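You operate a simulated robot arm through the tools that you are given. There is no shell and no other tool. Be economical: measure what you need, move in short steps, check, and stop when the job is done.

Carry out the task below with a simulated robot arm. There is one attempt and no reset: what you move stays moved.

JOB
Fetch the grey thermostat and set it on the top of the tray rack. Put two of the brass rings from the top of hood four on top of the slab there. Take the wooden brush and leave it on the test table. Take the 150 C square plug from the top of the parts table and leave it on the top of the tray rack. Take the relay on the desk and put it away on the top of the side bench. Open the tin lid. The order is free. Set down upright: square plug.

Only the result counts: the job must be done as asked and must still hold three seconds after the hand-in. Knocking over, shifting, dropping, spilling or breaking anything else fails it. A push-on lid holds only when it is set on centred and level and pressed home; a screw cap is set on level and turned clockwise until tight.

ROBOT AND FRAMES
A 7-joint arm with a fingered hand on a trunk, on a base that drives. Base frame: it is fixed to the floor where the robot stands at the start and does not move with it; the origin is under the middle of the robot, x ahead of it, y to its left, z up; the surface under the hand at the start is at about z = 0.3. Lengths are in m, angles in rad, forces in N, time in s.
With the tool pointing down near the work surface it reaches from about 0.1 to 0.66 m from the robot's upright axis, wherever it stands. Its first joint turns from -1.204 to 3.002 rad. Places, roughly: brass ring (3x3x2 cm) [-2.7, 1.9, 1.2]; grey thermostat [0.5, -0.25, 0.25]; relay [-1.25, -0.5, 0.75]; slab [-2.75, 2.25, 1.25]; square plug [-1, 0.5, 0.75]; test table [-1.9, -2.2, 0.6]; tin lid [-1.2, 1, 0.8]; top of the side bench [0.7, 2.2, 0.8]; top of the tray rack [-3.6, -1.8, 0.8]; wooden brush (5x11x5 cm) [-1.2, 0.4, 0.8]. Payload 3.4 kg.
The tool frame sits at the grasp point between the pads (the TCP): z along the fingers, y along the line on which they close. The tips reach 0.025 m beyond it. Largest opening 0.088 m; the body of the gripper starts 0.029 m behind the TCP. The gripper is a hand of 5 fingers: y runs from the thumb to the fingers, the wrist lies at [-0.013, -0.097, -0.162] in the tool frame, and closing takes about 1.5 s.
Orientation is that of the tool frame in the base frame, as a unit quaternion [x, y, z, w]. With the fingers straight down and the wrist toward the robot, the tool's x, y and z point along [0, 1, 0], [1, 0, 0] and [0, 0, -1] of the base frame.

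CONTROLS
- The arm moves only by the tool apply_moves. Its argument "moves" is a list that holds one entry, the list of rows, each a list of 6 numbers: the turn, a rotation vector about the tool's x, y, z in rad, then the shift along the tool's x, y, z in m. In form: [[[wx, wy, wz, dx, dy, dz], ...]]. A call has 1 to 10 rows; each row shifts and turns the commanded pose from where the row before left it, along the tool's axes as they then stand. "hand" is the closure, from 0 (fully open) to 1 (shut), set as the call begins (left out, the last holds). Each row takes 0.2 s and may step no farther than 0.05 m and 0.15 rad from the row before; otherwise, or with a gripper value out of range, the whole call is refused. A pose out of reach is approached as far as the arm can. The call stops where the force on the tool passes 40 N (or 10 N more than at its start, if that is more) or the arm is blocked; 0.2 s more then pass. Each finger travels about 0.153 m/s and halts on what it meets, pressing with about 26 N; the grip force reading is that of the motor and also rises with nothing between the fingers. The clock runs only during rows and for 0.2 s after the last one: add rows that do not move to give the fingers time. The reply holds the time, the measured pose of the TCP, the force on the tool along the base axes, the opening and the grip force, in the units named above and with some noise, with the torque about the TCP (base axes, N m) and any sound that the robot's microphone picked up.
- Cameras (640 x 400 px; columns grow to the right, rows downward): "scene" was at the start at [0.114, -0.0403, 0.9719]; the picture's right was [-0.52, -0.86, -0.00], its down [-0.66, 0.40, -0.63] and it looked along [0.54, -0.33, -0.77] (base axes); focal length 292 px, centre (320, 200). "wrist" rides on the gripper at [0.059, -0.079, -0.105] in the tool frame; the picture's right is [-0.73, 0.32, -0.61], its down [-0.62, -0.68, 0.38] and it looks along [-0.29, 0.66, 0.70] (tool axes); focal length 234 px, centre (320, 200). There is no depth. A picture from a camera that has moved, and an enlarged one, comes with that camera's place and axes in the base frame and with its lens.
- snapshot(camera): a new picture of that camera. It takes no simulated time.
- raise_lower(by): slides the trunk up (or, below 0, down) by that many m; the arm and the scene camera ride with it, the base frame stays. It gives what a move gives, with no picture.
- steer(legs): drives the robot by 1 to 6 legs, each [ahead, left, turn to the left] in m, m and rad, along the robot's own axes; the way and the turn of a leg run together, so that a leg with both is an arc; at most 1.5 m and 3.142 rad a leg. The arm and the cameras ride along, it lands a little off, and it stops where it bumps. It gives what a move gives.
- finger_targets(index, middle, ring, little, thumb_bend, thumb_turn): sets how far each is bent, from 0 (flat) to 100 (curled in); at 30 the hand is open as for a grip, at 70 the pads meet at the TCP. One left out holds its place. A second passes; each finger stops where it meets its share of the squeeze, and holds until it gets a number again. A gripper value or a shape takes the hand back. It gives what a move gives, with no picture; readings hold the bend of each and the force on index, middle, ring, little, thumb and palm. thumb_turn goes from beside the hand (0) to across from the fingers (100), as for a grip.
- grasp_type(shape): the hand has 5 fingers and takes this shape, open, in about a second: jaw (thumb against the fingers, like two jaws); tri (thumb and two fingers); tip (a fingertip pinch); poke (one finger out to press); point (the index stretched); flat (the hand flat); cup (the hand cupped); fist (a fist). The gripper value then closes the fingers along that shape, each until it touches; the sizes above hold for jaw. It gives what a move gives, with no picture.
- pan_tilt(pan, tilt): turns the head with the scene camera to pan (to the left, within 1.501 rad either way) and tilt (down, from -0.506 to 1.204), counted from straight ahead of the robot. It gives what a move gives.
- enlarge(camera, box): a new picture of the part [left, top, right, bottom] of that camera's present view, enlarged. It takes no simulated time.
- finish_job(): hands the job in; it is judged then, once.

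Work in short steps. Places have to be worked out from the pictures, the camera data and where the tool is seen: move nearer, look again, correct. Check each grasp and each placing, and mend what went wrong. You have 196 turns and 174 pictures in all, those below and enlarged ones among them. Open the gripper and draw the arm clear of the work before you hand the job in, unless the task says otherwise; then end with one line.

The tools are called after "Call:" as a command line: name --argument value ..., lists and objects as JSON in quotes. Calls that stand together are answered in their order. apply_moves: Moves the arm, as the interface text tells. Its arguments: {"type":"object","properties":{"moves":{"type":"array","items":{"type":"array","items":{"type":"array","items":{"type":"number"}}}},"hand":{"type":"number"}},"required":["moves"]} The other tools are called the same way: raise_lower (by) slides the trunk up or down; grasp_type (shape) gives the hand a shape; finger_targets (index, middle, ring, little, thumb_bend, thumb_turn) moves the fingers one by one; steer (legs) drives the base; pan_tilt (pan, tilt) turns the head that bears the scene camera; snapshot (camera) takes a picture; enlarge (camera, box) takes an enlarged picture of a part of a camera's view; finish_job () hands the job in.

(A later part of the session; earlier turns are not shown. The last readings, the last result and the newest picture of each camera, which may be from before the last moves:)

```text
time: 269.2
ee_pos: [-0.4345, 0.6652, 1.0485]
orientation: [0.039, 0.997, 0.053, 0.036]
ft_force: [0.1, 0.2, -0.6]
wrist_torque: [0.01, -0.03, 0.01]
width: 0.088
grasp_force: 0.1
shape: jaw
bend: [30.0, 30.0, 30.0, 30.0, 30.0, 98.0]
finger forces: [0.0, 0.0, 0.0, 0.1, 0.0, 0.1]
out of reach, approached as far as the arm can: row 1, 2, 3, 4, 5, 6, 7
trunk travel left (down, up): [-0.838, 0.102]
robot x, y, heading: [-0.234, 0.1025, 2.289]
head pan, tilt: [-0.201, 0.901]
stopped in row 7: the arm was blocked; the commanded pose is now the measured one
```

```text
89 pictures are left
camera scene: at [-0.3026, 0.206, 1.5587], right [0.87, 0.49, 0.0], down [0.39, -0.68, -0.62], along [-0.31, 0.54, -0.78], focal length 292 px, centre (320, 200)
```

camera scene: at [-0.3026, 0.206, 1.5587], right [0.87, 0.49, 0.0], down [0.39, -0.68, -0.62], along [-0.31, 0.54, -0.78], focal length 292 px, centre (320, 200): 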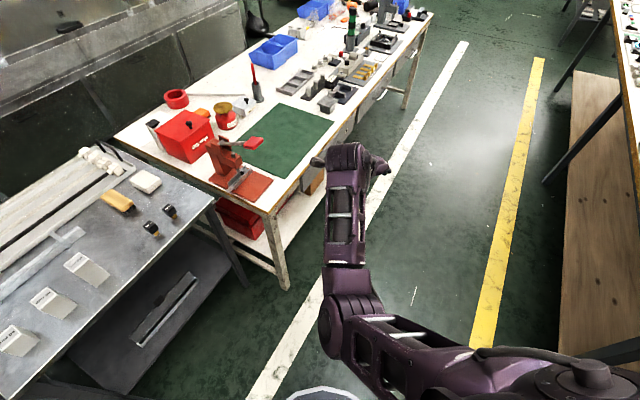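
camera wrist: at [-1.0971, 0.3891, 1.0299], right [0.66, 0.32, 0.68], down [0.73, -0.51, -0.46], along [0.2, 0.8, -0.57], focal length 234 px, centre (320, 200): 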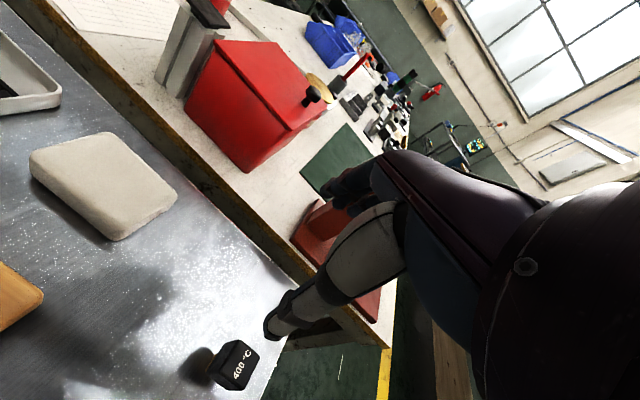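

The arm is stuck in a clockwise wrist limit. I'll try the opposite: rotate the hand counter-clockwise (fingers toward the robot's left).

Call:
apply_moves --moves '[[[0, 0, -0.14, 0, 0, -0.02], [0, 0, -0.14, 0, 0, -0.02], [0, 0, -0.14, 0, 0, 0], [0, 0, -0.14, 0, 0, 0], [0, 0, -0.14, 0, 0, 0]]]'

Call:
apply_moves --moves '[[[0, 0, -0.14, 0, 0, 0], [0, 0, -0.14, 0, 0, 0], [0, 0, -0.14, 0, 0, 0], [0, 0, -0.14, 0, 0, 0], [0, 0, -0.14, 0, 0, 0], [0, 0, -0.14, 0, 0, 0], [0, 0, -0.14, 0, 0, 0]]]'

Call:
snapshot --camera "scene"

```text
time: 270.6
ee_pos: [-0.412, 0.6916, 1.0834]
orientation: [-0.283, 0.954, 0.051, 0.081]
ft_force: [-0.5, 0.4, 0.0]
wrist_torque: [0.02, -0.01, 0.0]
width: 0.0882
grasp_force: 0.2
shape: jaw
bend: [30.0, 30.0, 30.0, 30.0, 30.0, 98.0]
finger forces: [0.0, 0.0, 0.1, 0.0, 0.0, 0.0]
out of reach, approached as far as the arm can: row 5
trunk travel left (down, up): [-0.838, 0.102]
robot x, y, heading: [-0.2303, 0.1023, 2.285]
head pan, tilt: [-0.201, 0.901]
stopped in row 5: the arm was blocked; the commanded pose is now the measured one
```

```text
time: 272.2
ee_pos: [-0.4197, 0.7114, 1.0704]
orientation: [-0.702, 0.706, 0.006, 0.093]
ft_force: [0.3, -0.4, -0.1]
wrist_torque: [0.01, 0.01, 0.04]
width: 0.0876
grasp_force: 0.1
shape: jaw
bend: [30.0, 30.0, 30.0, 30.0, 30.0, 98.0]
finger forces: [0.0, 0.1, 0.0, 0.0, 0.0, 0.1]
out of reach, approached as far as the arm can: row 2, 3, 4
trunk travel left (down, up): [-0.838, 0.102]
robot x, y, heading: [-0.233, 0.1034, 2.285]
head pan, tilt: [-0.201, 0.901]
```

```text
88 pictures are left
camera scene: at [-0.3017, 0.2068, 1.5586], right [0.87, 0.49, 0.0], down [0.39, -0.68, -0.62], along [-0.31, 0.54, -0.78], focal length 292 px, centre (320, 200)
```

scene: 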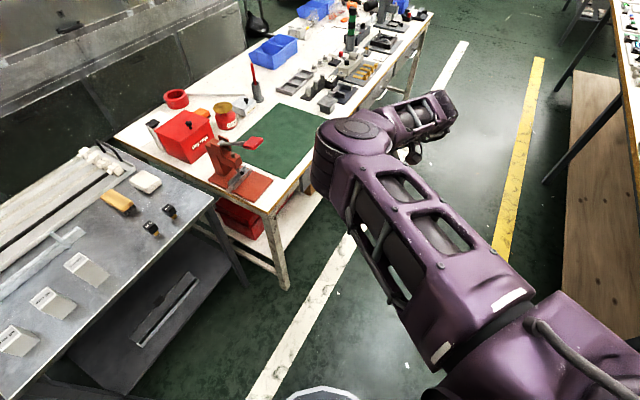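

The arm flipped to another elbow branch with the hand pointing west. I'll straighten the tilt and continue counter-clockwise toward south.

Call:
apply_moves --moves '[[[0.09, -0.09, -0.05, 0, -0.02, 0], [0.04, -0.05, -0.12, 0, -0.02, 0], [0, 0, -0.14, 0, 0, 0], [0, 0, -0.14, 0, 0, 0], [0, 0, -0.14, 0, 0, 0], [0, 0, -0.14, 0, 0, 0], [0, 0, -0.14, 0, 0, 0], [0, 0, -0.14, 0, 0, 0]]]'

Call:
snapshot --camera "scene"

```text
time: 274.0
ee_pos: [-0.3781, 0.7115, 1.079]
orientation: [0.943, -0.274, 0.078, -0.171]
ft_force: [-0.5, 0.0, 0.2]
wrist_torque: [0.03, -0.03, 0.01]
width: 0.088
grasp_force: 0.0
shape: jaw
bend: [30.0, 30.0, 30.0, 30.0, 30.0, 98.0]
finger forces: [0.0, 0.1, 0.0, 0.1, 0.1, 0.0]
trunk travel left (down, up): [-0.838, 0.102]
robot x, y, heading: [-0.2361, 0.1044, 2.287]
head pan, tilt: [-0.201, 0.901]
```

```text
87 pictures are left
camera scene: at [-0.3017, 0.2068, 1.5587], right [0.87, 0.49, 0.0], down [0.39, -0.68, -0.62], along [-0.31, 0.54, -0.78], focal length 292 px, centre (320, 200)
```

scene: 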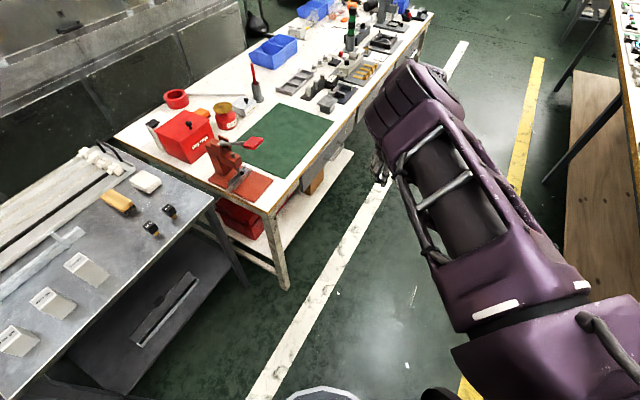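

This branch handles it. Levelling with fingers toward south (quaternion about [1,0,0,0]).

Call:
apply_moves --moves '[[[-0.07, -0.032, -0.112, 0, 0, 0], [-0.07, -0.032, -0.112, 0, 0, 0], [-0.07, -0.032, -0.112, 0, 0, 0], [-0.07, -0.032, -0.112, 0, 0, 0], [-0.07, -0.032, -0.112, 0, 0, 0]]]'

Call:
apply_moves --moves '[[[0, 0, 0, -0.03, 0.03, 0], [0, 0, 0, -0.03, 0.03, 0], [0, 0, 0, -0.03, 0.03, 0], [0, 0, 0, -0.03, 0.03, 0], [0, 0, 0, -0.03, 0.03, 0]]]'

Call:
snapshot --camera "scene"

```text
time: 275.2
ee_pos: [-0.3464, 0.6384, 1.0846]
orientation: [0.996, -0.067, 0.029, -0.053]
ft_force: [0.7, -0.3, 0.4]
wrist_torque: [-0.07, 0.01, -0.01]
width: 0.0876
grasp_force: 0.1
shape: jaw
bend: [30.0, 30.0, 30.0, 30.0, 30.0, 98.0]
finger forces: [0.0, 0.1, 0.0, 0.0, 0.0, 0.1]
out of reach, approached as far as the arm can: row 2, 3, 4, 5
trunk travel left (down, up): [-0.838, 0.102]
robot x, y, heading: [-0.2303, 0.103, 2.285]
head pan, tilt: [-0.201, 0.901]
```

```text
time: 276.4
ee_pos: [-0.518, 0.5196, 1.0568]
orientation: [0.996, -0.069, 0.028, -0.053]
ft_force: [-0.3, 0.1, 0.2]
wrist_torque: [0.0, -0.01, -0.02]
width: 0.0879
grasp_force: 0.1
shape: jaw
bend: [30.0, 30.0, 30.0, 30.0, 30.0, 98.0]
finger forces: [0.0, 0.1, 0.1, 0.1, 0.0, 0.1]
out of reach, approached as far as the arm can: row 5
trunk travel left (down, up): [-0.838, 0.102]
robot x, y, heading: [-0.2313, 0.1022, 2.287]
head pan, tilt: [-0.201, 0.901]
```

```text
86 pictures are left
camera scene: at [-0.3029, 0.206, 1.5587], right [0.87, 0.49, 0.0], down [0.39, -0.68, -0.62], along [-0.31, 0.54, -0.78], focal length 292 px, centre (320, 200)
```

scene: 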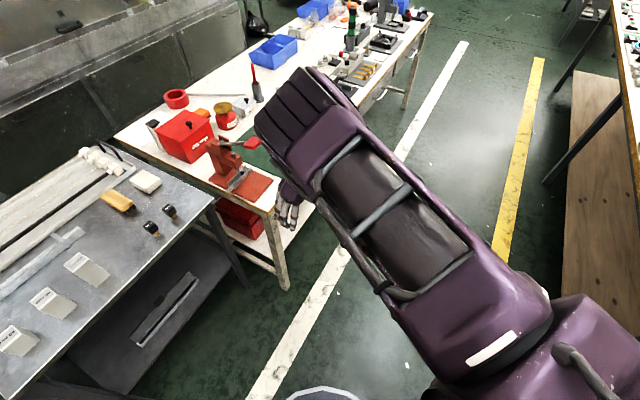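

Works: hand level, fingers pointing south. I'll move it further to the robot's left.

Call:
apply_moves --moves '[[[0, 0, 0, -0.0336, 0.0295, 0], [0, 0, 0, -0.0336, 0.0295, 0], [0, 0, 0, -0.0336, 0.0295, 0], [0, 0, 0, -0.0336, 0.0295, 0], [0, 0, 0, -0.0336, 0.0295, 0], [0, 0, 0, -0.0336, 0.0295, 0], [0, 0, 0, -0.0336, 0.0295, 0], [0, 0, 0, -0.0336, 0.0295, 0]]]'

Call:
snapshot --camera "scene"

```text
time: 278.2
ee_pos: [-0.5834, 0.4917, 1.0281]
orientation: [0.996, -0.07, 0.026, -0.056]
ft_force: [-0.4, 0.0, 0.0]
wrist_torque: [0.03, 0.0, 0.04]
width: 0.0877
grasp_force: 0.0
shape: jaw
bend: [30.0, 30.0, 30.0, 30.0, 30.0, 98.0]
finger forces: [0.1, 0.0, 0.1, 0.0, 0.0, 0.0]
out of reach, approached as far as the arm can: row 1, 2, 3, 4, 5, 6, 7, 8
trunk travel left (down, up): [-0.838, 0.102]
robot x, y, heading: [-0.2307, 0.1032, 2.286]
head pan, tilt: [-0.201, 0.901]
```

```text
85 pictures are left
camera scene: at [-0.3022, 0.2061, 1.5587], right [0.87, 0.49, 0.0], down [0.39, -0.68, -0.62], along [-0.31, 0.54, -0.78], focal length 292 px, centre (320, 200)
```

scene: 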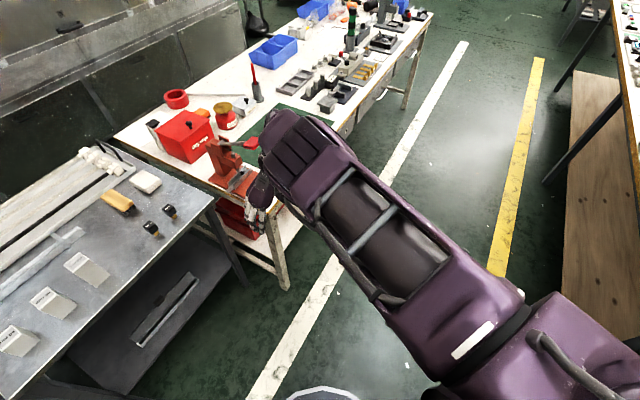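

The relative yaw is at its limit here. I'll rotate slightly clockwise, swing the hand left, then finish the rotation.

Call:
apply_moves --moves '[[[0, 0, 0.13, 0, 0, 0], [0, 0, 0.13, 0, 0, 0], [0, 0, 0.13, 0, 0, 0], [0, 0, 0.13, 0, 0, 0], [0, 0, 0, 0, 0.042, 0], [0, 0, 0, 0, 0.042, 0], [0, 0, 0, 0, 0.042, 0], [0, 0, 0, 0, 0.042, 0], [0, 0, 0, 0, 0.042, 0], [0, 0, 0, 0, 0.042, 0]]]'

Call:
snapshot --camera "scene"

```text
time: 280.4
ee_pos: [-0.6839, 0.42, 0.9925]
orientation: [0.945, -0.322, 0.015, -0.058]
ft_force: [-0.1, -0.4, -0.2]
wrist_torque: [-0.04, 0.02, -0.03]
width: 0.0878
grasp_force: 0.1
shape: jaw
bend: [30.0, 30.0, 30.0, 30.0, 30.0, 98.0]
finger forces: [0.0, 0.0, 0.0, 0.0, 0.1, 0.1]
out of reach, approached as far as the arm can: row 1, 2, 3, 4, 5, 6, 7, 8, 9, 10
trunk travel left (down, up): [-0.838, 0.102]
robot x, y, heading: [-0.2293, 0.1026, 2.289]
head pan, tilt: [-0.201, 0.901]
```

```text
84 pictures are left
camera scene: at [-0.3023, 0.2058, 1.5587], right [0.87, 0.49, 0.0], down [0.39, -0.68, -0.62], along [-0.31, 0.54, -0.78], focal length 292 px, centre (320, 200)
```

scene: 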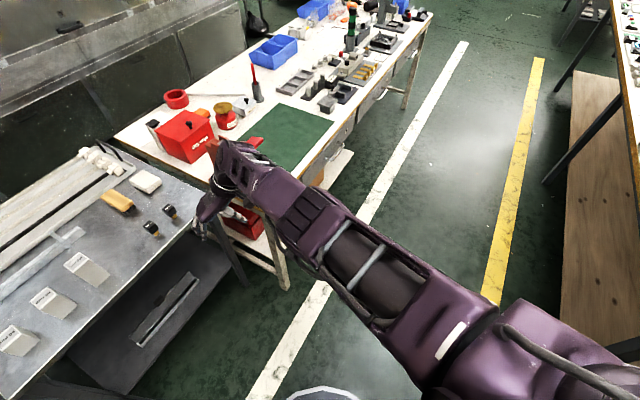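

The arm is nearly straight from the shoulder. Turning the base left by 0.5 rad brings the hand into roughly the needed pose, then I'll level it.

Call:
steer --legs '[[0, 0, 0.5]]'

Call:
raise_lower --by -0.03

Call:
apply_moves --moves '[[[0, 0, 0, 0, -0.03, 0], [0, 0, 0, 0, -0.03, 0], [0, 0, 0, 0, 0, 0]]]'

Call:
snapshot --camera "scene"

```text
time: 282.2
ee_pos: [-0.7797, 0.1666, 0.993]
orientation: [0.995, -0.08, 0.0, -0.061]
ft_force: [0.1, 0.1, 0.5]
wrist_torque: [-0.01, 0.03, 0.01]
width: 0.0878
grasp_force: 0.0
shape: jaw
bend: [30.0, 30.0, 30.0, 30.0, 30.0, 98.0]
finger forces: [0.0, 0.0, 0.0, 0.0, 0.0, 0.0]
trunk travel left (down, up): [-0.838, 0.102]
robot x, y, heading: [-0.232, 0.1028, 2.78]
head pan, tilt: [-0.201, 0.901]
```

```text
time: 283.0
ee_pos: [-0.7792, 0.1671, 0.9622]
orientation: [0.995, -0.08, -0.001, -0.06]
ft_force: [-0.4, 0.6, 0.1]
wrist_torque: [-0.02, 0.04, -0.02]
width: 0.088
grasp_force: 0.0
shape: jaw
bend: [30.0, 30.0, 30.0, 30.0, 30.0, 98.0]
finger forces: [0.0, 0.0, 0.0, 0.0, 0.0, 0.0]
trunk travel left (down, up): [-0.808, 0.132]
robot x, y, heading: [-0.231, 0.1021, 2.781]
head pan, tilt: [-0.201, 0.901]
```

```text
time: 283.8
ee_pos: [-0.7811, 0.2257, 0.9672]
orientation: [0.995, -0.08, 0.001, -0.06]
ft_force: [1.1, 0.0, -0.5]
wrist_torque: [0.02, -0.01, -0.01]
width: 0.0881
grasp_force: 0.0
shape: jaw
bend: [30.0, 30.0, 30.0, 30.0, 30.0, 98.0]
finger forces: [0.0, 0.1, 0.0, 0.1, 0.0, 0.1]
out of reach, approached as far as the arm can: row 1, 2
trunk travel left (down, up): [-0.808, 0.132]
robot x, y, heading: [-0.2287, 0.1021, 2.785]
head pan, tilt: [-0.201, 0.901]
```

```text
83 pictures are left
camera scene: at [-0.343, 0.1595, 1.5287], right [0.53, 0.85, 0.0], down [0.66, -0.42, -0.62], along [-0.53, 0.33, -0.78], focal length 292 px, centre (320, 200)
```

scene: 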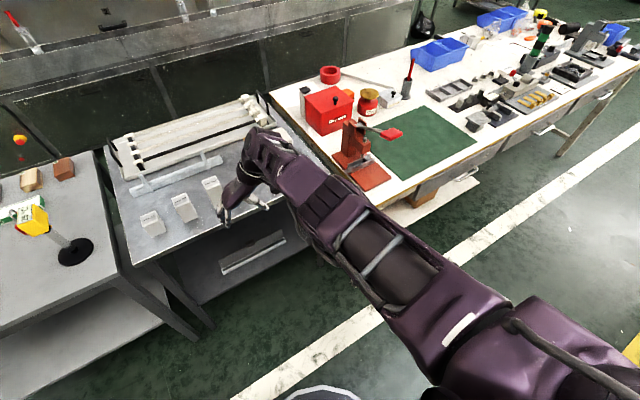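

Levelling the tool, then driving to (-0.58, 0.34) so the hand comes above the brush.

Call:
apply_moves --moves '[[[-0.06, 0, -0.08, 0, 0, 0], [-0.06, 0, -0.08, 0, 0, 0], [0, 0, 0, 0, 0, 0]]]'

Call:
steer --legs '[[0.4, -0.1, 0]]'

Call:
snapshot --camera "scene"

Call:
snapshot --camera "wrist"

```text
time: 284.6
ee_pos: [-0.7641, 0.2251, 0.9681]
orientation: [1.0, -0.001, -0.001, -0.001]
ft_force: [0.3, 0.0, 0.0]
wrist_torque: [0.01, -0.02, 0.03]
width: 0.088
grasp_force: 0.1
shape: jaw
bend: [30.0, 30.0, 30.0, 30.0, 30.0, 98.0]
finger forces: [0.0, 0.0, 0.1, 0.0, 0.0, 0.1]
out of reach, approached as far as the arm can: row 1, 2
trunk travel left (down, up): [-0.808, 0.132]
robot x, y, heading: [-0.2291, 0.1041, 2.781]
head pan, tilt: [-0.201, 0.901]
```

```text
time: 287.1
ee_pos: [-1.1053, 0.4597, 0.9682]
orientation: [1.0, 0.002, 0.0, -0.001]
ft_force: [-0.8, -0.3, 0.1]
wrist_torque: [0.02, 0.02, -0.02]
width: 0.0879
grasp_force: 0.0
shape: jaw
bend: [30.0, 30.0, 30.0, 30.0, 30.0, 98.0]
finger forces: [0.0, 0.0, 0.0, 0.0, 0.0, 0.1]
trunk travel left (down, up): [-0.808, 0.132]
robot x, y, heading: [-0.5738, 0.3369, 2.791]
head pan, tilt: [-0.201, 0.901]
```

```text
82 pictures are left
camera scene: at [-0.6848, 0.3954, 1.5287], right [0.53, 0.85, 0.0], down [0.67, -0.41, -0.62], along [-0.53, 0.33, -0.78], focal length 292 px, centre (320, 200)
```

scene: 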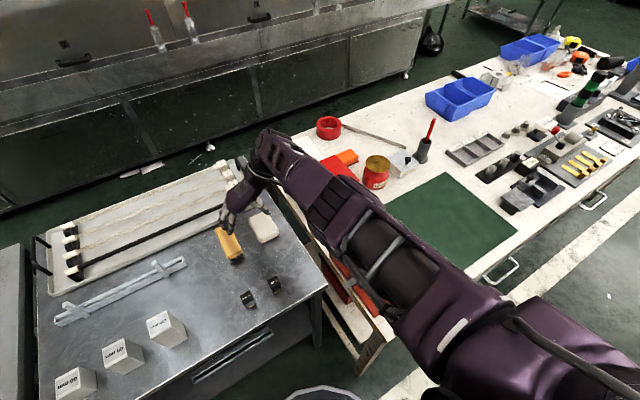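

```text
81 pictures are left
camera wrist: at [-1.0472, 0.5376, 1.0736], right [-0.72, -0.33, 0.61], down [-0.63, 0.68, -0.38], along [-0.29, -0.66, -0.7], focal length 234 px, centre (320, 200)
```

wrist: 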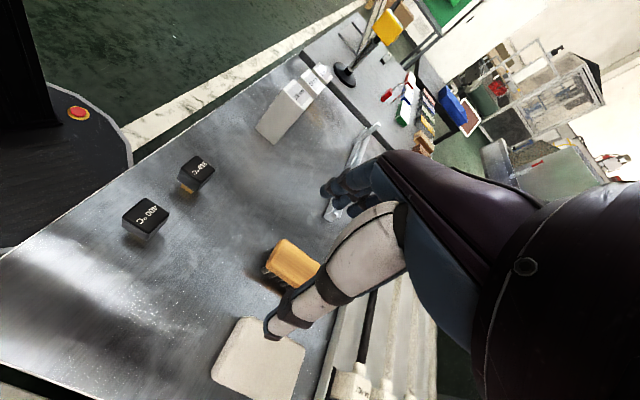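

The view confirms the brush at about (-1.185, 0.40). I'll move over it with the hand partly closed and descend partway.

Call:
apply_moves --moves '[[[0, 0, 0, -0.04, 0.03, 0], [0, 0, 0, -0.04, 0.03, 0], [0, 0, 0, 0, 0, 0.04], [0, 0, 0, 0, 0, 0.04], [0, 0, 0, 0, 0, 0.03]]]' --hand 0.22

Call:
snapshot --camera "wrist"

Call:
enlarge --camera "scene" --box '[160, 120, 320, 280]'

```text
time: 288.4
ee_pos: [-1.0752, 0.398, 0.8938]
orientation: [1.0, 0.002, -0.001, -0.001]
ft_force: [-0.7, 0.9, -0.5]
wrist_torque: [0.01, -0.03, 0.01]
width: 0.0688
grasp_force: 0.1
shape: jaw
bend: [27.0, 35.0, 32.0, 33.0, 51.0, 99.0]
finger forces: [0.0, 0.0, 0.0, 0.0, 0.1, 0.1]
out of reach, approached as far as the arm can: row 1, 2, 3, 4, 5
trunk travel left (down, up): [-0.808, 0.132]
robot x, y, heading: [-0.5714, 0.3397, 2.785]
head pan, tilt: [-0.201, 0.901]
```

```text
80 pictures are left
camera wrist: at [-1.0173, 0.4767, 0.9983], right [-0.72, -0.33, 0.61], down [-0.63, 0.68, -0.38], along [-0.29, -0.66, -0.7], focal length 234 px, centre (320, 200)
```

wrist: 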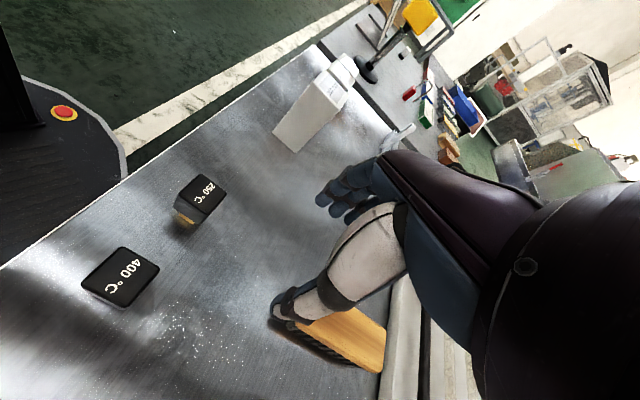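

```text
2.50 times, centred on (240, 200) of scene
camera zoom: at [-0.6852, 0.3951, 1.5287], right [0.53, 0.85, 0.0], down [0.67, -0.41, -0.62], along [-0.53, 0.33, -0.78], focal length 730 px, centre (520, 200)
```

zoom: 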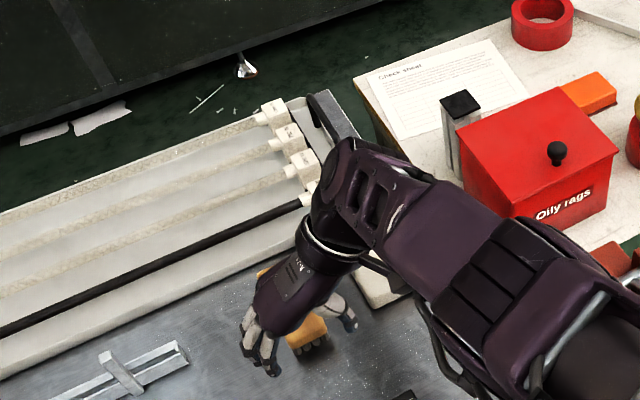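

The arm is fully stretched because the shoulder is too high. I'll raise the hand by arm, drop the trunk, then move in x.

Call:
apply_moves --moves '[[[0, 0, 0, 0, 0, -0.04], [0, 0, 0, 0, 0, -0.04], [0, 0, 0, 0, 0, -0.04]]]'

Call:
raise_lower --by -0.13

Call:
apply_moves --moves '[[[0, 0, 0, -0.03, 0, 0], [0, 0, 0, -0.04, 0, 0], [0, 0, 0, -0.04, 0, 0]]]'

Call:
snapshot --camera "wrist"

```text
time: 289.1
ee_pos: [-1.1153, 0.3977, 0.9959]
orientation: [1.0, 0.002, 0.0, -0.001]
ft_force: [0.1, -0.5, 0.0]
wrist_torque: [-0.01, 0.0, 0.0]
width: 0.069
grasp_force: 0.1
shape: jaw
bend: [27.0, 35.0, 32.0, 33.0, 51.0, 99.0]
finger forces: [0.1, 0.0, 0.1, 0.0, 0.1, 0.0]
out of reach, approached as far as the arm can: row 1, 2, 3
trunk travel left (down, up): [-0.808, 0.132]
robot x, y, heading: [-0.5747, 0.3374, 2.788]
head pan, tilt: [-0.201, 0.901]
```

```text
time: 290.7
ee_pos: [-1.1163, 0.3967, 0.8662]
orientation: [1.0, 0.001, 0.0, 0.0]
ft_force: [0.6, 0.2, 0.6]
wrist_torque: [-0.03, -0.01, 0.01]
width: 0.0687
grasp_force: 0.0
shape: jaw
bend: [27.0, 35.0, 32.0, 33.0, 51.0, 99.0]
finger forces: [0.0, 0.0, 0.0, 0.0, 0.1, 0.0]
trunk travel left (down, up): [-0.678, 0.262]
robot x, y, heading: [-0.5726, 0.3423, 2.784]
head pan, tilt: [-0.201, 0.901]
```

```text
time: 291.5
ee_pos: [-1.1235, 0.4036, 0.8837]
orientation: [1.0, 0.001, 0.001, 0.0]
ft_force: [0.3, -0.5, -0.8]
wrist_torque: [0.01, -0.04, -0.01]
width: 0.0686
grasp_force: 0.2
shape: jaw
bend: [27.0, 35.0, 32.0, 33.0, 51.0, 99.0]
finger forces: [0.1, 0.0, 0.0, 0.0, 0.0, 0.0]
out of reach, approached as far as the arm can: row 1, 2, 3
trunk travel left (down, up): [-0.678, 0.262]
robot x, y, heading: [-0.5731, 0.3386, 2.788]
head pan, tilt: [-0.201, 0.901]
```

```text
78 pictures are left
camera wrist: at [-1.0647, 0.482, 0.99], right [-0.72, -0.33, 0.61], down [-0.63, 0.68, -0.38], along [-0.29, -0.66, -0.7], focal length 234 px, centre (320, 200)
```

wrist: 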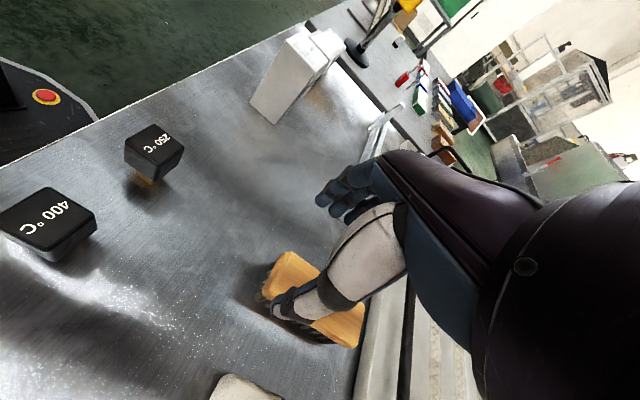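

Still 6 cm short. Repeating: hand up 8 cm, trunk down 10 cm, then further in x.

Call:
apply_moves --moves '[[[0, 0, 0, 0, 0, -0.04], [0, 0, 0, 0, 0, -0.04]]]'

Call:
raise_lower --by -0.1

Call:
apply_moves --moves '[[[0, 0, 0, -0.03, 0.003, 0], [0, 0, 0, -0.03, 0, 0]]]'

Call:
snapshot --camera "wrist"

Call:
snapshot --camera "scene"

```text
time: 292.1
ee_pos: [-1.1385, 0.404, 0.9516]
orientation: [1.0, -0.002, -0.005, -0.001]
ft_force: [0.3, 0.4, -0.2]
wrist_torque: [0.03, -0.03, -0.02]
width: 0.0688
grasp_force: 0.0
shape: jaw
bend: [27.0, 35.0, 32.0, 33.0, 51.0, 99.0]
finger forces: [0.1, 0.1, 0.0, 0.0, 0.1, 0.0]
out of reach, approached as far as the arm can: row 1, 2
trunk travel left (down, up): [-0.678, 0.262]
robot x, y, heading: [-0.5702, 0.3341, 2.784]
head pan, tilt: [-0.201, 0.901]
```

```text
time: 293.5
ee_pos: [-1.1394, 0.4036, 0.8516]
orientation: [1.0, -0.003, -0.006, 0.0]
ft_force: [-0.2, 0.2, -0.3]
wrist_torque: [0.03, -0.02, -0.04]
width: 0.0686
grasp_force: 0.0
shape: jaw
bend: [27.0, 35.0, 32.0, 33.0, 51.0, 99.0]
finger forces: [0.0, 0.1, 0.1, 0.1, 0.0, 0.1]
trunk travel left (down, up): [-0.578, 0.362]
robot x, y, heading: [-0.5739, 0.3402, 2.791]
head pan, tilt: [-0.201, 0.901]
```

```text
time: 294.1
ee_pos: [-1.1387, 0.4045, 0.8518]
orientation: [1.0, -0.003, -0.005, -0.001]
ft_force: [-0.3, 0.8, -0.1]
wrist_torque: [-0.01, 0.0, 0.0]
width: 0.0687
grasp_force: 0.0
shape: jaw
bend: [27.0, 35.0, 32.0, 33.0, 51.0, 99.0]
finger forces: [0.1, 0.1, 0.0, 0.0, 0.0, 0.1]
out of reach, approached as far as the arm can: row 1, 2
trunk travel left (down, up): [-0.578, 0.362]
robot x, y, heading: [-0.5748, 0.3398, 2.786]
head pan, tilt: [-0.201, 0.901]
```

```text
77 pictures are left
camera wrist: at [-1.0787, 0.4819, 0.9569], right [-0.72, -0.32, 0.61], down [-0.62, 0.68, -0.38], along [-0.3, -0.65, -0.69], focal length 234 px, centre (320, 200)
```

wrist: 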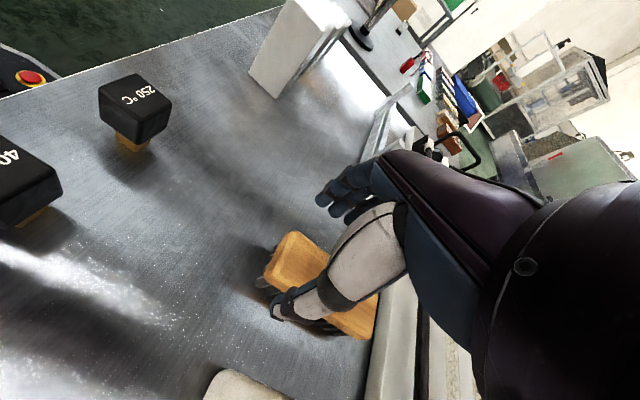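

```text
76 pictures are left
camera scene: at [-0.685, 0.3956, 1.2987], right [0.53, 0.85, 0.0], down [0.67, -0.41, -0.62], along [-0.53, 0.33, -0.78], focal length 292 px, centre (320, 200)
```

scene: 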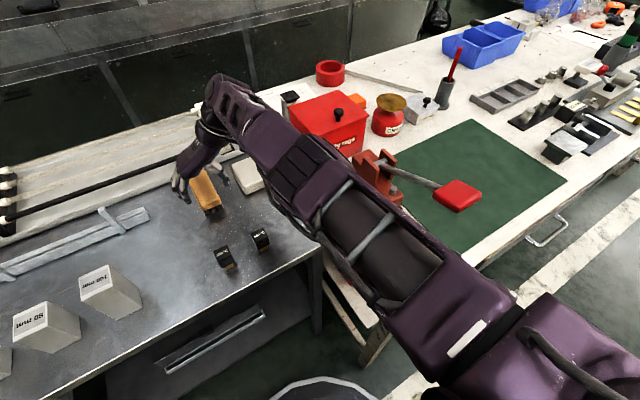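

The brush spans x about -1.24 to -1.133, y centre about 0.408. An off-centre grip at x about -1.158 is fine; I'll nudge the base 2 cm toward the table.

Call:
steer --legs '[[0.019, 0.005, 0]]'

Call:
apply_moves --moves '[[[0, 0, 0, 0, 0, 0.02], [0, 0, 0, 0, 0, 0.02], [0, 0, 0, 0, 0, 0.012]]]'

Call:
snapshot --camera "wrist"

```text
time: 294.9
ee_pos: [-1.1584, 0.406, 0.8506]
orientation: [1.0, -0.003, -0.005, -0.002]
ft_force: [-0.5, 0.0, -0.6]
wrist_torque: [0.0, 0.04, -0.04]
width: 0.0691
grasp_force: 0.0
shape: jaw
bend: [27.0, 35.0, 32.0, 33.0, 51.0, 99.0]
finger forces: [0.1, 0.1, 0.0, 0.0, 0.0, 0.0]
trunk travel left (down, up): [-0.578, 0.362]
robot x, y, heading: [-0.5914, 0.3432, 2.783]
head pan, tilt: [-0.201, 0.901]
```

```text
time: 295.6
ee_pos: [-1.1491, 0.4065, 0.8017]
orientation: [1.0, -0.003, -0.007, -0.001]
ft_force: [-0.2, -0.4, -0.6]
wrist_torque: [0.03, 0.0, 0.0]
width: 0.0691
grasp_force: 0.1
shape: jaw
bend: [27.0, 35.0, 32.0, 33.0, 51.0, 99.0]
finger forces: [0.1, 0.0, 0.1, 0.0, 0.1, 0.0]
out of reach, approached as far as the arm can: row 1, 2
trunk travel left (down, up): [-0.578, 0.362]
robot x, y, heading: [-0.5903, 0.3417, 2.784]
head pan, tilt: [-0.201, 0.901]
```

```text
75 pictures are left
camera wrist: at [-1.0893, 0.4851, 0.9069], right [-0.72, -0.32, 0.62], down [-0.62, 0.69, -0.37], along [-0.3, -0.65, -0.69], focal length 234 px, centre (320, 200)
```

wrist: 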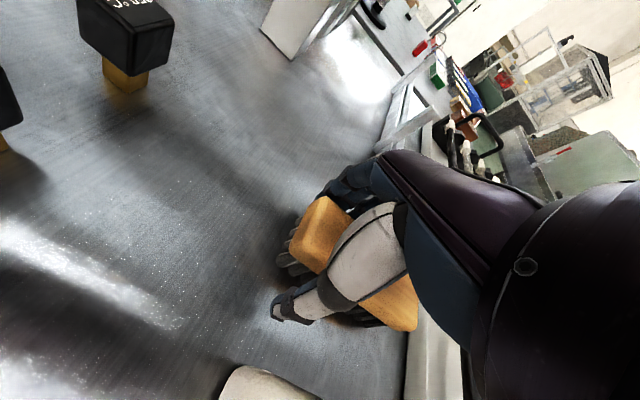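

The brush is between thumb and fingers. Lowering 7 mm by trunk, then closing.

Call:
raise_lower --by -0.008

Call:
apply_moves --moves '[[[0, 0, 0, 0, 0, 0], [0, 0, 0, 0, 0, 0], [0, 0, 0, 0, 0, 0], [0, 0, 0, 0, 0, 0], [0, 0, 0, 0, 0, 0], [0, 0, 0, 0, 0, 0], [0, 0, 0, 0, 0, 0]]]' --hand 1

Call:
raise_lower --by 0.12

Call:
snapshot --camera "wrist"

```text
time: 296.2
ee_pos: [-1.1493, 0.4069, 0.7924]
orientation: [1.0, -0.003, -0.006, -0.001]
ft_force: [-0.3, -0.2, -0.8]
wrist_torque: [0.01, 0.0, 0.03]
width: 0.069
grasp_force: 0.0
shape: jaw
bend: [27.0, 35.0, 32.0, 33.0, 51.0, 99.0]
finger forces: [0.0, 0.0, 0.0, 0.3, 0.0, 0.0]
trunk travel left (down, up): [-0.57, 0.37]
robot x, y, heading: [-0.5935, 0.3394, 2.784]
head pan, tilt: [-0.201, 0.901]
```

```text
time: 297.8
ee_pos: [-1.149, 0.4075, 0.7931]
orientation: [1.0, -0.003, -0.005, 0.0]
ft_force: [-0.8, -0.6, -0.5]
wrist_torque: [0.03, -0.03, 0.01]
width: 0.0392
grasp_force: 26.1
shape: jaw
bend: [74.0, 48.0, 45.0, 44.0, 71.0, 99.0]
finger forces: [13.0, 6.3, 3.0, 1.4, 23.7, 0.1]
trunk travel left (down, up): [-0.57, 0.37]
robot x, y, heading: [-0.5919, 0.3396, 2.79]
head pan, tilt: [-0.201, 0.901]
```

```text
time: 299.3
ee_pos: [-1.1497, 0.4063, 0.9131]
orientation: [1.0, -0.003, -0.006, -0.001]
ft_force: [-1.0, -0.2, -0.5]
wrist_torque: [0.02, -0.04, 0.02]
width: 0.0391
grasp_force: 25.9
shape: jaw
bend: [74.0, 48.0, 45.0, 45.0, 71.0, 98.0]
finger forces: [13.1, 6.2, 3.1, 1.4, 23.7, 0.1]
trunk travel left (down, up): [-0.69, 0.25]
robot x, y, heading: [-0.5919, 0.3414, 2.784]
head pan, tilt: [-0.201, 0.901]
```

```text
74 pictures are left
camera wrist: at [-1.0896, 0.4851, 1.0187], right [-0.72, -0.32, 0.62], down [-0.62, 0.69, -0.37], along [-0.3, -0.65, -0.69], focal length 234 px, centre (320, 200)
```

wrist: 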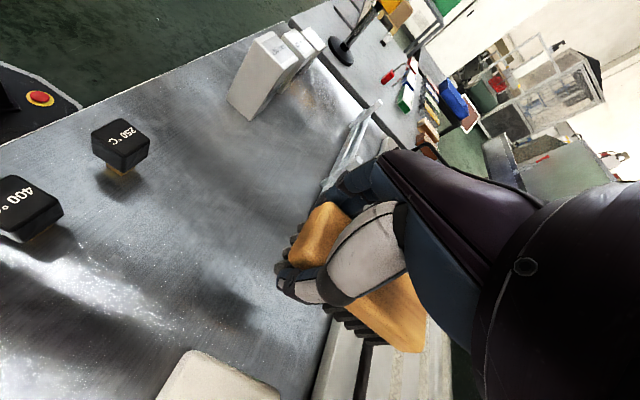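

Brush secured. I'll raise the trunk, back out, and head along the aisle and corridor to the north side of the test table.

Call:
raise_lower --by 0.2

Call:
steer --legs '[[-0.35, -0.12, 0], [0, 0, 0.357], [0, 1.5, 0], [0, 0.22, 0]]'

Call:
steer --legs '[[1.4, 0, 0]]'

Call:
pan_tilt --pan 0.9 --tilt 0.8

Call:
snapshot --camera "scene"

```text
time: 301.5
ee_pos: [-1.1493, 0.4074, 1.1132]
orientation: [1.0, -0.003, -0.006, -0.001]
ft_force: [-0.6, 0.2, -0.1]
wrist_torque: [0.0, -0.07, 0.0]
width: 0.0394
grasp_force: 26.3
shape: jaw
bend: [74.0, 48.0, 45.0, 45.0, 71.0, 98.0]
finger forces: [13.2, 6.3, 3.0, 1.4, 23.8, 0.1]
trunk travel left (down, up): [-0.89, 0.05]
robot x, y, heading: [-0.5906, 0.3412, 2.788]
head pan, tilt: [-0.201, 0.901]
```

```text
time: 313.3
ee_pos: [-0.7588, -1.5315, 1.1138]
orientation: [0.984, 0.179, -0.006, 0.001]
ft_force: [0.5, 0.7, -0.9]
wrist_torque: [0.0, -0.04, -0.02]
width: 0.0392
grasp_force: 26.0
shape: jaw
bend: [74.0, 48.0, 46.0, 46.0, 71.0, 98.0]
finger forces: [13.2, 6.2, 3.1, 1.4, 23.7, 0.0]
trunk travel left (down, up): [-0.89, 0.05]
robot x, y, heading: [-0.211, -1.3962, -3.132]
head pan, tilt: [-0.201, 0.901]
```

```text
time: 320.3
ee_pos: [-2.1739, -1.5495, 1.1132]
orientation: [0.984, 0.18, -0.007, 0.0]
ft_force: [-0.1, 0.3, -0.6]
wrist_torque: [0.06, -0.05, 0.01]
width: 0.0391
grasp_force: 26.2
shape: jaw
bend: [74.0, 48.0, 46.0, 46.0, 71.0, 98.0]
finger forces: [13.1, 6.2, 3.0, 1.3, 23.7, 0.0]
trunk travel left (down, up): [-0.89, 0.05]
robot x, y, heading: [-1.6283, -1.4102, -3.129]
head pan, tilt: [-0.201, 0.901]
```

```text
time: 321.7
ee_pos: [-2.1733, -1.5491, 1.1123]
orientation: [0.984, 0.179, -0.006, 0.0]
ft_force: [0.3, 0.1, -0.8]
wrist_torque: [0.02, -0.05, -0.01]
width: 0.0394
grasp_force: 26.5
shape: jaw
bend: [74.0, 48.0, 46.0, 46.0, 71.0, 98.0]
finger forces: [13.2, 6.2, 3.0, 1.4, 23.7, 0.0]
trunk travel left (down, up): [-0.89, 0.05]
robot x, y, heading: [-1.6313, -1.4147, -3.128]
head pan, tilt: [0.901, 0.799]
```

```text
73 pictures are left
camera scene: at [-1.7309, -1.4758, 1.6186], right [-0.79, 0.61, 0.0], down [0.44, 0.57, -0.7], along [-0.43, -0.55, -0.72], focal length 292 px, centre (320, 200)
```

scene: 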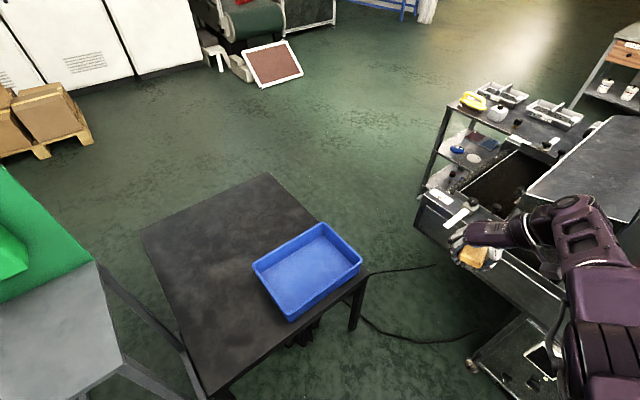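

The table top spans x -2.23 to -1.58, y -1.83 to -2.56, with a blue tray at its NW. I'll aim for the free area near (-1.72, -1.98): shift west 9 cm and turn left 1.33 rad.

Call:
steer --legs '[[0.09, 0, 0], [0, 0, 1.33]]'

Call:
raise_lower --by -0.3

Call:
pan_tilt --pan 0.2 --tilt 0.95

Call:
snapshot --camera "scene"

Call:
snapshot --camera "wrist"

```text
time: 326.1
ee_pos: [-1.7101, -1.9729, 1.1135]
orientation: [0.66, 0.751, -0.005, 0.004]
ft_force: [0.6, -0.3, -0.7]
wrist_torque: [0.06, 0.02, 0.01]
width: 0.0392
grasp_force: 26.3
shape: jaw
bend: [74.0, 48.0, 46.0, 46.0, 71.0, 98.0]
finger forces: [13.1, 6.1, 3.0, 1.5, 23.8, 0.0]
trunk travel left (down, up): [-0.89, 0.05]
robot x, y, heading: [-1.7177, -1.4117, -1.795]
head pan, tilt: [0.901, 0.799]
```

```text
time: 329.1
ee_pos: [-1.7109, -1.9724, 0.8124]
orientation: [0.66, 0.751, -0.005, 0.004]
ft_force: [-0.6, 0.5, -0.8]
wrist_torque: [0.02, 0.0, 0.04]
width: 0.0393
grasp_force: 26.0
shape: jaw
bend: [74.0, 48.0, 46.0, 46.0, 71.0, 98.0]
finger forces: [13.2, 6.1, 3.1, 1.3, 23.7, 0.0]
trunk travel left (down, up): [-0.59, 0.35]
robot x, y, heading: [-1.7156, -1.4086, -1.796]
head pan, tilt: [0.901, 0.799]
```

```text
time: 330.1
ee_pos: [-1.7108, -1.9732, 0.8132]
orientation: [0.66, 0.751, -0.005, 0.004]
ft_force: [-0.1, 0.4, -1.9]
wrist_torque: [0.05, 0.01, 0.02]
width: 0.0394
grasp_force: 26.0
shape: jaw
bend: [74.0, 48.0, 46.0, 46.0, 71.0, 98.0]
finger forces: [13.3, 6.0, 3.0, 1.4, 23.7, 0.1]
trunk travel left (down, up): [-0.59, 0.35]
robot x, y, heading: [-1.7181, -1.4131, -1.796]
head pan, tilt: [0.201, 0.949]
```

```text
72 pictures are left
camera scene: at [-1.7325, -1.5343, 1.3071], right [-1.0, 0.02, 0.0], down [0.02, 0.81, -0.58], along [-0.01, -0.58, -0.81], focal length 292 px, centre (320, 200)
```

scene: 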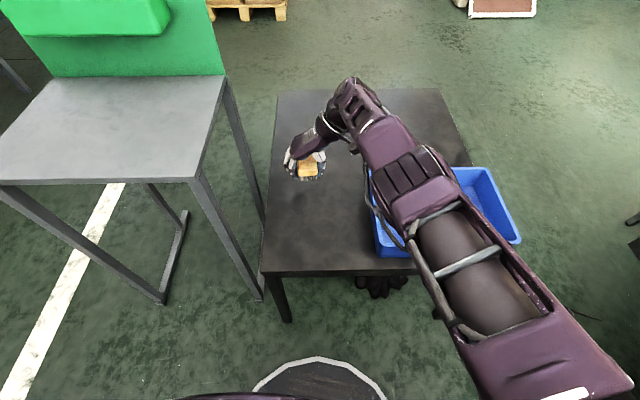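

```text
71 pictures are left
camera wrist: at [-1.7965, -1.9242, 0.9187], right [0.41, -0.67, 0.61], down [-0.6, -0.71, -0.37], along [0.69, -0.21, -0.69], focal length 234 px, centre (320, 200)
```

wrist: 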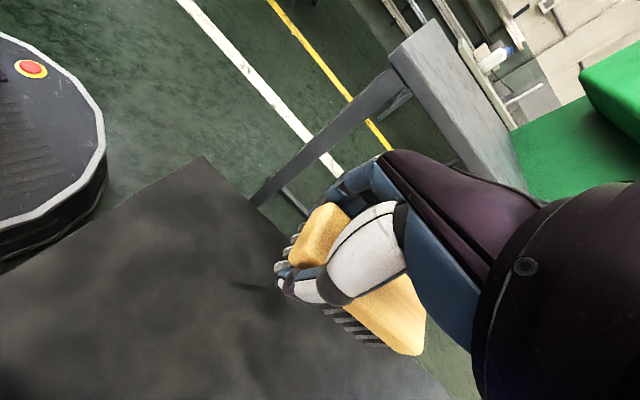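

The brush is over free table area. Lowering by trunk.

Call:
raise_lower --by -0.15

Call:
raise_lower --by -0.012

Call:
snapshot --camera "wrist"

Call:
snapshot --camera "scene"

```text
time: 331.9
ee_pos: [-1.7098, -1.9732, 0.6634]
orientation: [0.661, 0.751, -0.005, 0.004]
ft_force: [0.1, -0.3, -1.6]
wrist_torque: [0.06, -0.01, 0.03]
width: 0.0391
grasp_force: 26.4
shape: jaw
bend: [74.0, 48.0, 46.0, 46.0, 71.0, 98.0]
finger forces: [13.2, 6.1, 3.0, 1.4, 23.8, 0.0]
trunk travel left (down, up): [-0.44, 0.5]
robot x, y, heading: [-1.7194, -1.4153, -1.794]
head pan, tilt: [0.201, 0.949]
```

```text
time: 332.5
ee_pos: [-1.7098, -1.974, 0.6525]
orientation: [0.661, 0.75, -0.005, 0.004]
ft_force: [0.5, -0.4, -0.8]
wrist_torque: [0.03, -0.01, 0.03]
width: 0.0389
grasp_force: 25.8
shape: jaw
bend: [74.0, 48.0, 46.0, 46.0, 71.0, 98.0]
finger forces: [13.2, 6.2, 3.0, 1.5, 23.8, 0.0]
trunk travel left (down, up): [-0.428, 0.512]
robot x, y, heading: [-1.719, -1.4143, -1.799]
head pan, tilt: [0.201, 0.949]
```

```text
70 pictures are left
camera wrist: at [-1.7965, -1.924, 0.7568], right [0.41, -0.67, 0.62], down [-0.6, -0.71, -0.37], along [0.69, -0.21, -0.69], focal length 234 px, centre (320, 200)
```

wrist: 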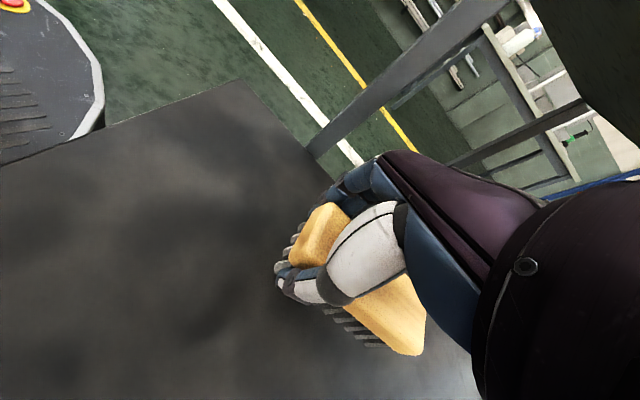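

```text
69 pictures are left
camera scene: at [-1.7325, -1.534, 1.145], right [-1.0, 0.02, 0.0], down [0.02, 0.81, -0.58], along [-0.01, -0.58, -0.81], focal length 292 px, centre (320, 200)
```

scene: 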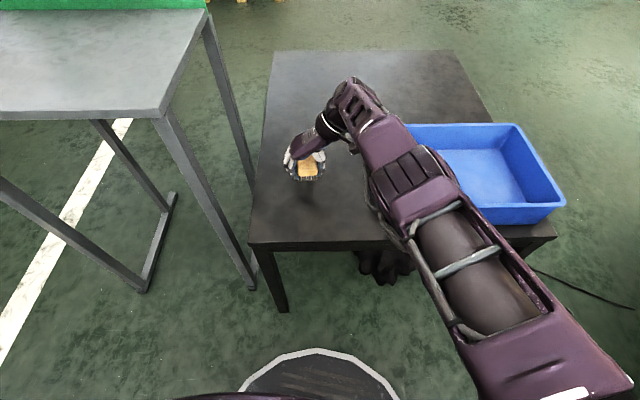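

Lowering in small steps until contact.

Call:
raise_lower --by -0.01

Call:
raise_lower --by -0.006

Call:
raise_lower --by -0.005

Call:
raise_lower --by -0.004

```text
time: 333.1
ee_pos: [-1.7102, -1.9728, 0.6414]
orientation: [0.661, 0.751, -0.004, 0.004]
ft_force: [0.4, -0.5, -0.7]
wrist_torque: [0.06, -0.02, 0.0]
width: 0.0395
grasp_force: 26.1
shape: jaw
bend: [74.0, 48.0, 46.0, 46.0, 71.0, 98.0]
finger forces: [13.3, 6.1, 3.0, 1.4, 23.7, 0.1]
trunk travel left (down, up): [-0.418, 0.522]
robot x, y, heading: [-1.718, -1.4098, -1.787]
head pan, tilt: [0.201, 0.949]
```

```text
time: 333.6
ee_pos: [-1.711, -1.9738, 0.6362]
orientation: [0.661, 0.75, -0.004, 0.004]
ft_force: [0.7, 0.8, -1.3]
wrist_torque: [0.06, 0.02, 0.0]
width: 0.0394
grasp_force: 25.7
shape: jaw
bend: [74.0, 48.0, 46.0, 46.0, 71.0, 98.0]
finger forces: [13.2, 6.1, 3.0, 1.4, 23.7, 0.0]
trunk travel left (down, up): [-0.412, 0.528]
robot x, y, heading: [-1.7154, -1.4114, -1.794]
head pan, tilt: [0.201, 0.949]
```

```text
time: 334.1
ee_pos: [-1.7117, -1.9738, 0.63]
orientation: [0.661, 0.75, -0.004, 0.005]
ft_force: [0.1, 0.0, -2.0]
wrist_torque: [0.02, 0.01, 0.0]
width: 0.039
grasp_force: 25.6
shape: jaw
bend: [74.0, 48.0, 46.0, 46.0, 71.0, 98.0]
finger forces: [13.2, 6.1, 3.0, 1.4, 23.6, 0.0]
trunk travel left (down, up): [-0.407, 0.533]
robot x, y, heading: [-1.7197, -1.4118, -1.795]
head pan, tilt: [0.201, 0.949]
```

```text
time: 334.7
ee_pos: [-1.7108, -1.9736, 0.6251]
orientation: [0.66, 0.751, -0.005, 0.004]
ft_force: [0.2, 0.4, -2.2]
wrist_torque: [0.06, 0.03, 0.0]
width: 0.0394
grasp_force: 26.2
shape: jaw
bend: [74.0, 48.0, 46.0, 46.0, 71.0, 98.0]
finger forces: [13.2, 6.1, 3.1, 1.5, 23.6, 0.1]
trunk travel left (down, up): [-0.403, 0.537]
robot x, y, heading: [-1.7196, -1.4114, -1.79]
head pan, tilt: [0.201, 0.949]
```

No contact yet. Continuing.

Call:
raise_lower --by -0.006

Call:
raise_lower --by -0.006

Call:
raise_lower --by -0.006

Call:
enlarge --camera "wrist" --box '[200, 160, 460, 380]'

```text
time: 335.2
ee_pos: [-1.7102, -1.9733, 0.6195]
orientation: [0.661, 0.75, -0.005, 0.004]
ft_force: [-0.4, -0.2, -1.2]
wrist_torque: [0.0, 0.0, -0.01]
width: 0.0394
grasp_force: 25.8
shape: jaw
bend: [74.0, 48.0, 46.0, 46.0, 71.0, 98.0]
finger forces: [13.2, 6.1, 3.0, 1.4, 23.7, 0.0]
trunk travel left (down, up): [-0.397, 0.543]
robot x, y, heading: [-1.7198, -1.4085, -1.799]
head pan, tilt: [0.201, 0.949]
```

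```text
time: 335.8
ee_pos: [-1.7104, -1.9732, 0.6143]
orientation: [0.661, 0.751, -0.004, 0.004]
ft_force: [0.1, 0.0, -0.9]
wrist_torque: [0.01, 0.01, -0.03]
width: 0.0393
grasp_force: 25.8
shape: jaw
bend: [74.0, 48.0, 46.0, 46.0, 71.0, 98.0]
finger forces: [13.1, 6.0, 3.0, 1.5, 23.9, 0.0]
trunk travel left (down, up): [-0.391, 0.549]
robot x, y, heading: [-1.7186, -1.4114, -1.793]
head pan, tilt: [0.201, 0.949]
```

```text
time: 336.3
ee_pos: [-1.7103, -1.9734, 0.6119]
orientation: [0.66, 0.751, -0.006, 0.006]
ft_force: [-1.4, -2.2, 18.6]
wrist_torque: [-0.09, 0.04, 0.04]
width: 0.0398
grasp_force: 25.9
shape: jaw
bend: [74.0, 48.0, 46.0, 46.0, 71.0, 98.0]
finger forces: [13.9, 7.0, 3.4, 1.9, 27.1, 0.0]
trunk travel left (down, up): [-0.385, 0.555]
robot x, y, heading: [-1.7226, -1.4107, -1.794]
head pan, tilt: [0.201, 0.949]
```

```text
1.82 times, centred on (330, 270) of wrist
camera zoom: at [-1.7964, -1.9231, 0.7168], right [0.41, -0.67, 0.62], down [-0.6, -0.71, -0.37], along [0.69, -0.22, -0.69], focal length 426 px, centre (302, 73)
```

zoom: 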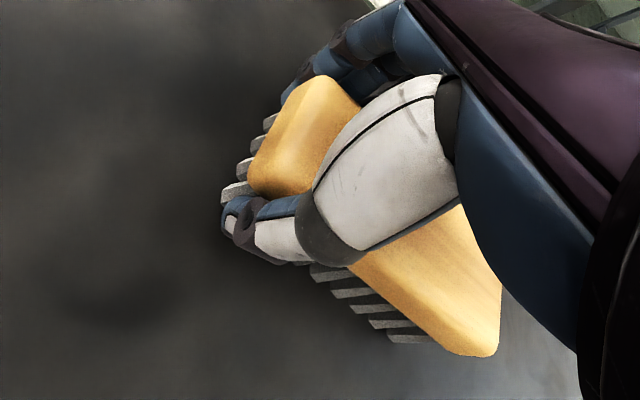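

Contact with 19 N. Releasing and rising by trunk.

Call:
apply_moves --moves '[[[0, 0, 0, 0, 0, 0], [0, 0, 0, 0, 0, 0], [0, 0, 0, 0, 0, 0], [0, 0, 0, 0, 0, 0], [0, 0, 0, 0, 0, 0], [0, 0, 0, 0, 0, 0]]]' --hand 0

Call:
raise_lower --by 0.3

Call:
snapshot --camera "wrist"

```text
time: 337.7
ee_pos: [-1.7096, -1.9726, 0.6086]
orientation: [0.661, 0.75, -0.005, 0.004]
ft_force: [-0.1, -0.5, 0.3]
wrist_torque: [-0.03, 0.03, -0.01]
width: 0.0878
grasp_force: 0.0
shape: jaw
bend: [30.0, 30.0, 30.0, 30.0, 30.0, 98.0]
finger forces: [0.0, 0.1, 0.0, 0.1, 0.1, 0.0]
trunk travel left (down, up): [-0.385, 0.555]
robot x, y, heading: [-1.7146, -1.4145, -1.791]
head pan, tilt: [0.201, 0.949]
```

```text
time: 340.7
ee_pos: [-1.7105, -1.9728, 0.9081]
orientation: [0.661, 0.751, -0.004, 0.004]
ft_force: [-0.4, 0.5, 0.1]
wrist_torque: [-0.01, 0.01, -0.02]
width: 0.0874
grasp_force: 0.0
shape: jaw
bend: [30.0, 30.0, 30.0, 30.0, 30.0, 98.0]
finger forces: [0.0, 0.0, 0.0, 0.0, 0.0, 0.0]
trunk travel left (down, up): [-0.685, 0.255]
robot x, y, heading: [-1.7188, -1.4122, -1.796]
head pan, tilt: [0.201, 0.949]
```

```text
67 pictures are left
camera wrist: at [-1.7966, -1.9241, 1.0138], right [0.41, -0.67, 0.62], down [-0.6, -0.71, -0.37], along [0.69, -0.21, -0.69], focal length 234 px, centre (320, 200)
```

wrist: 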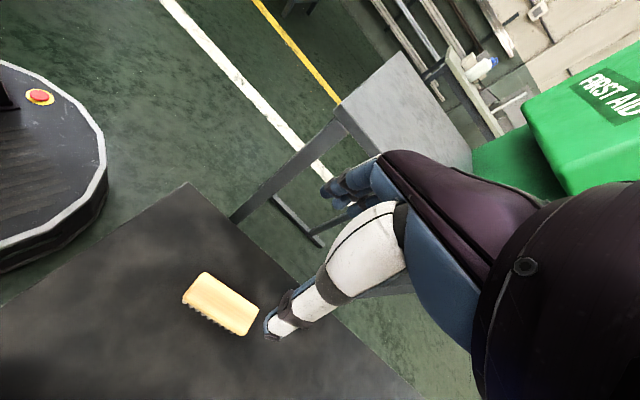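

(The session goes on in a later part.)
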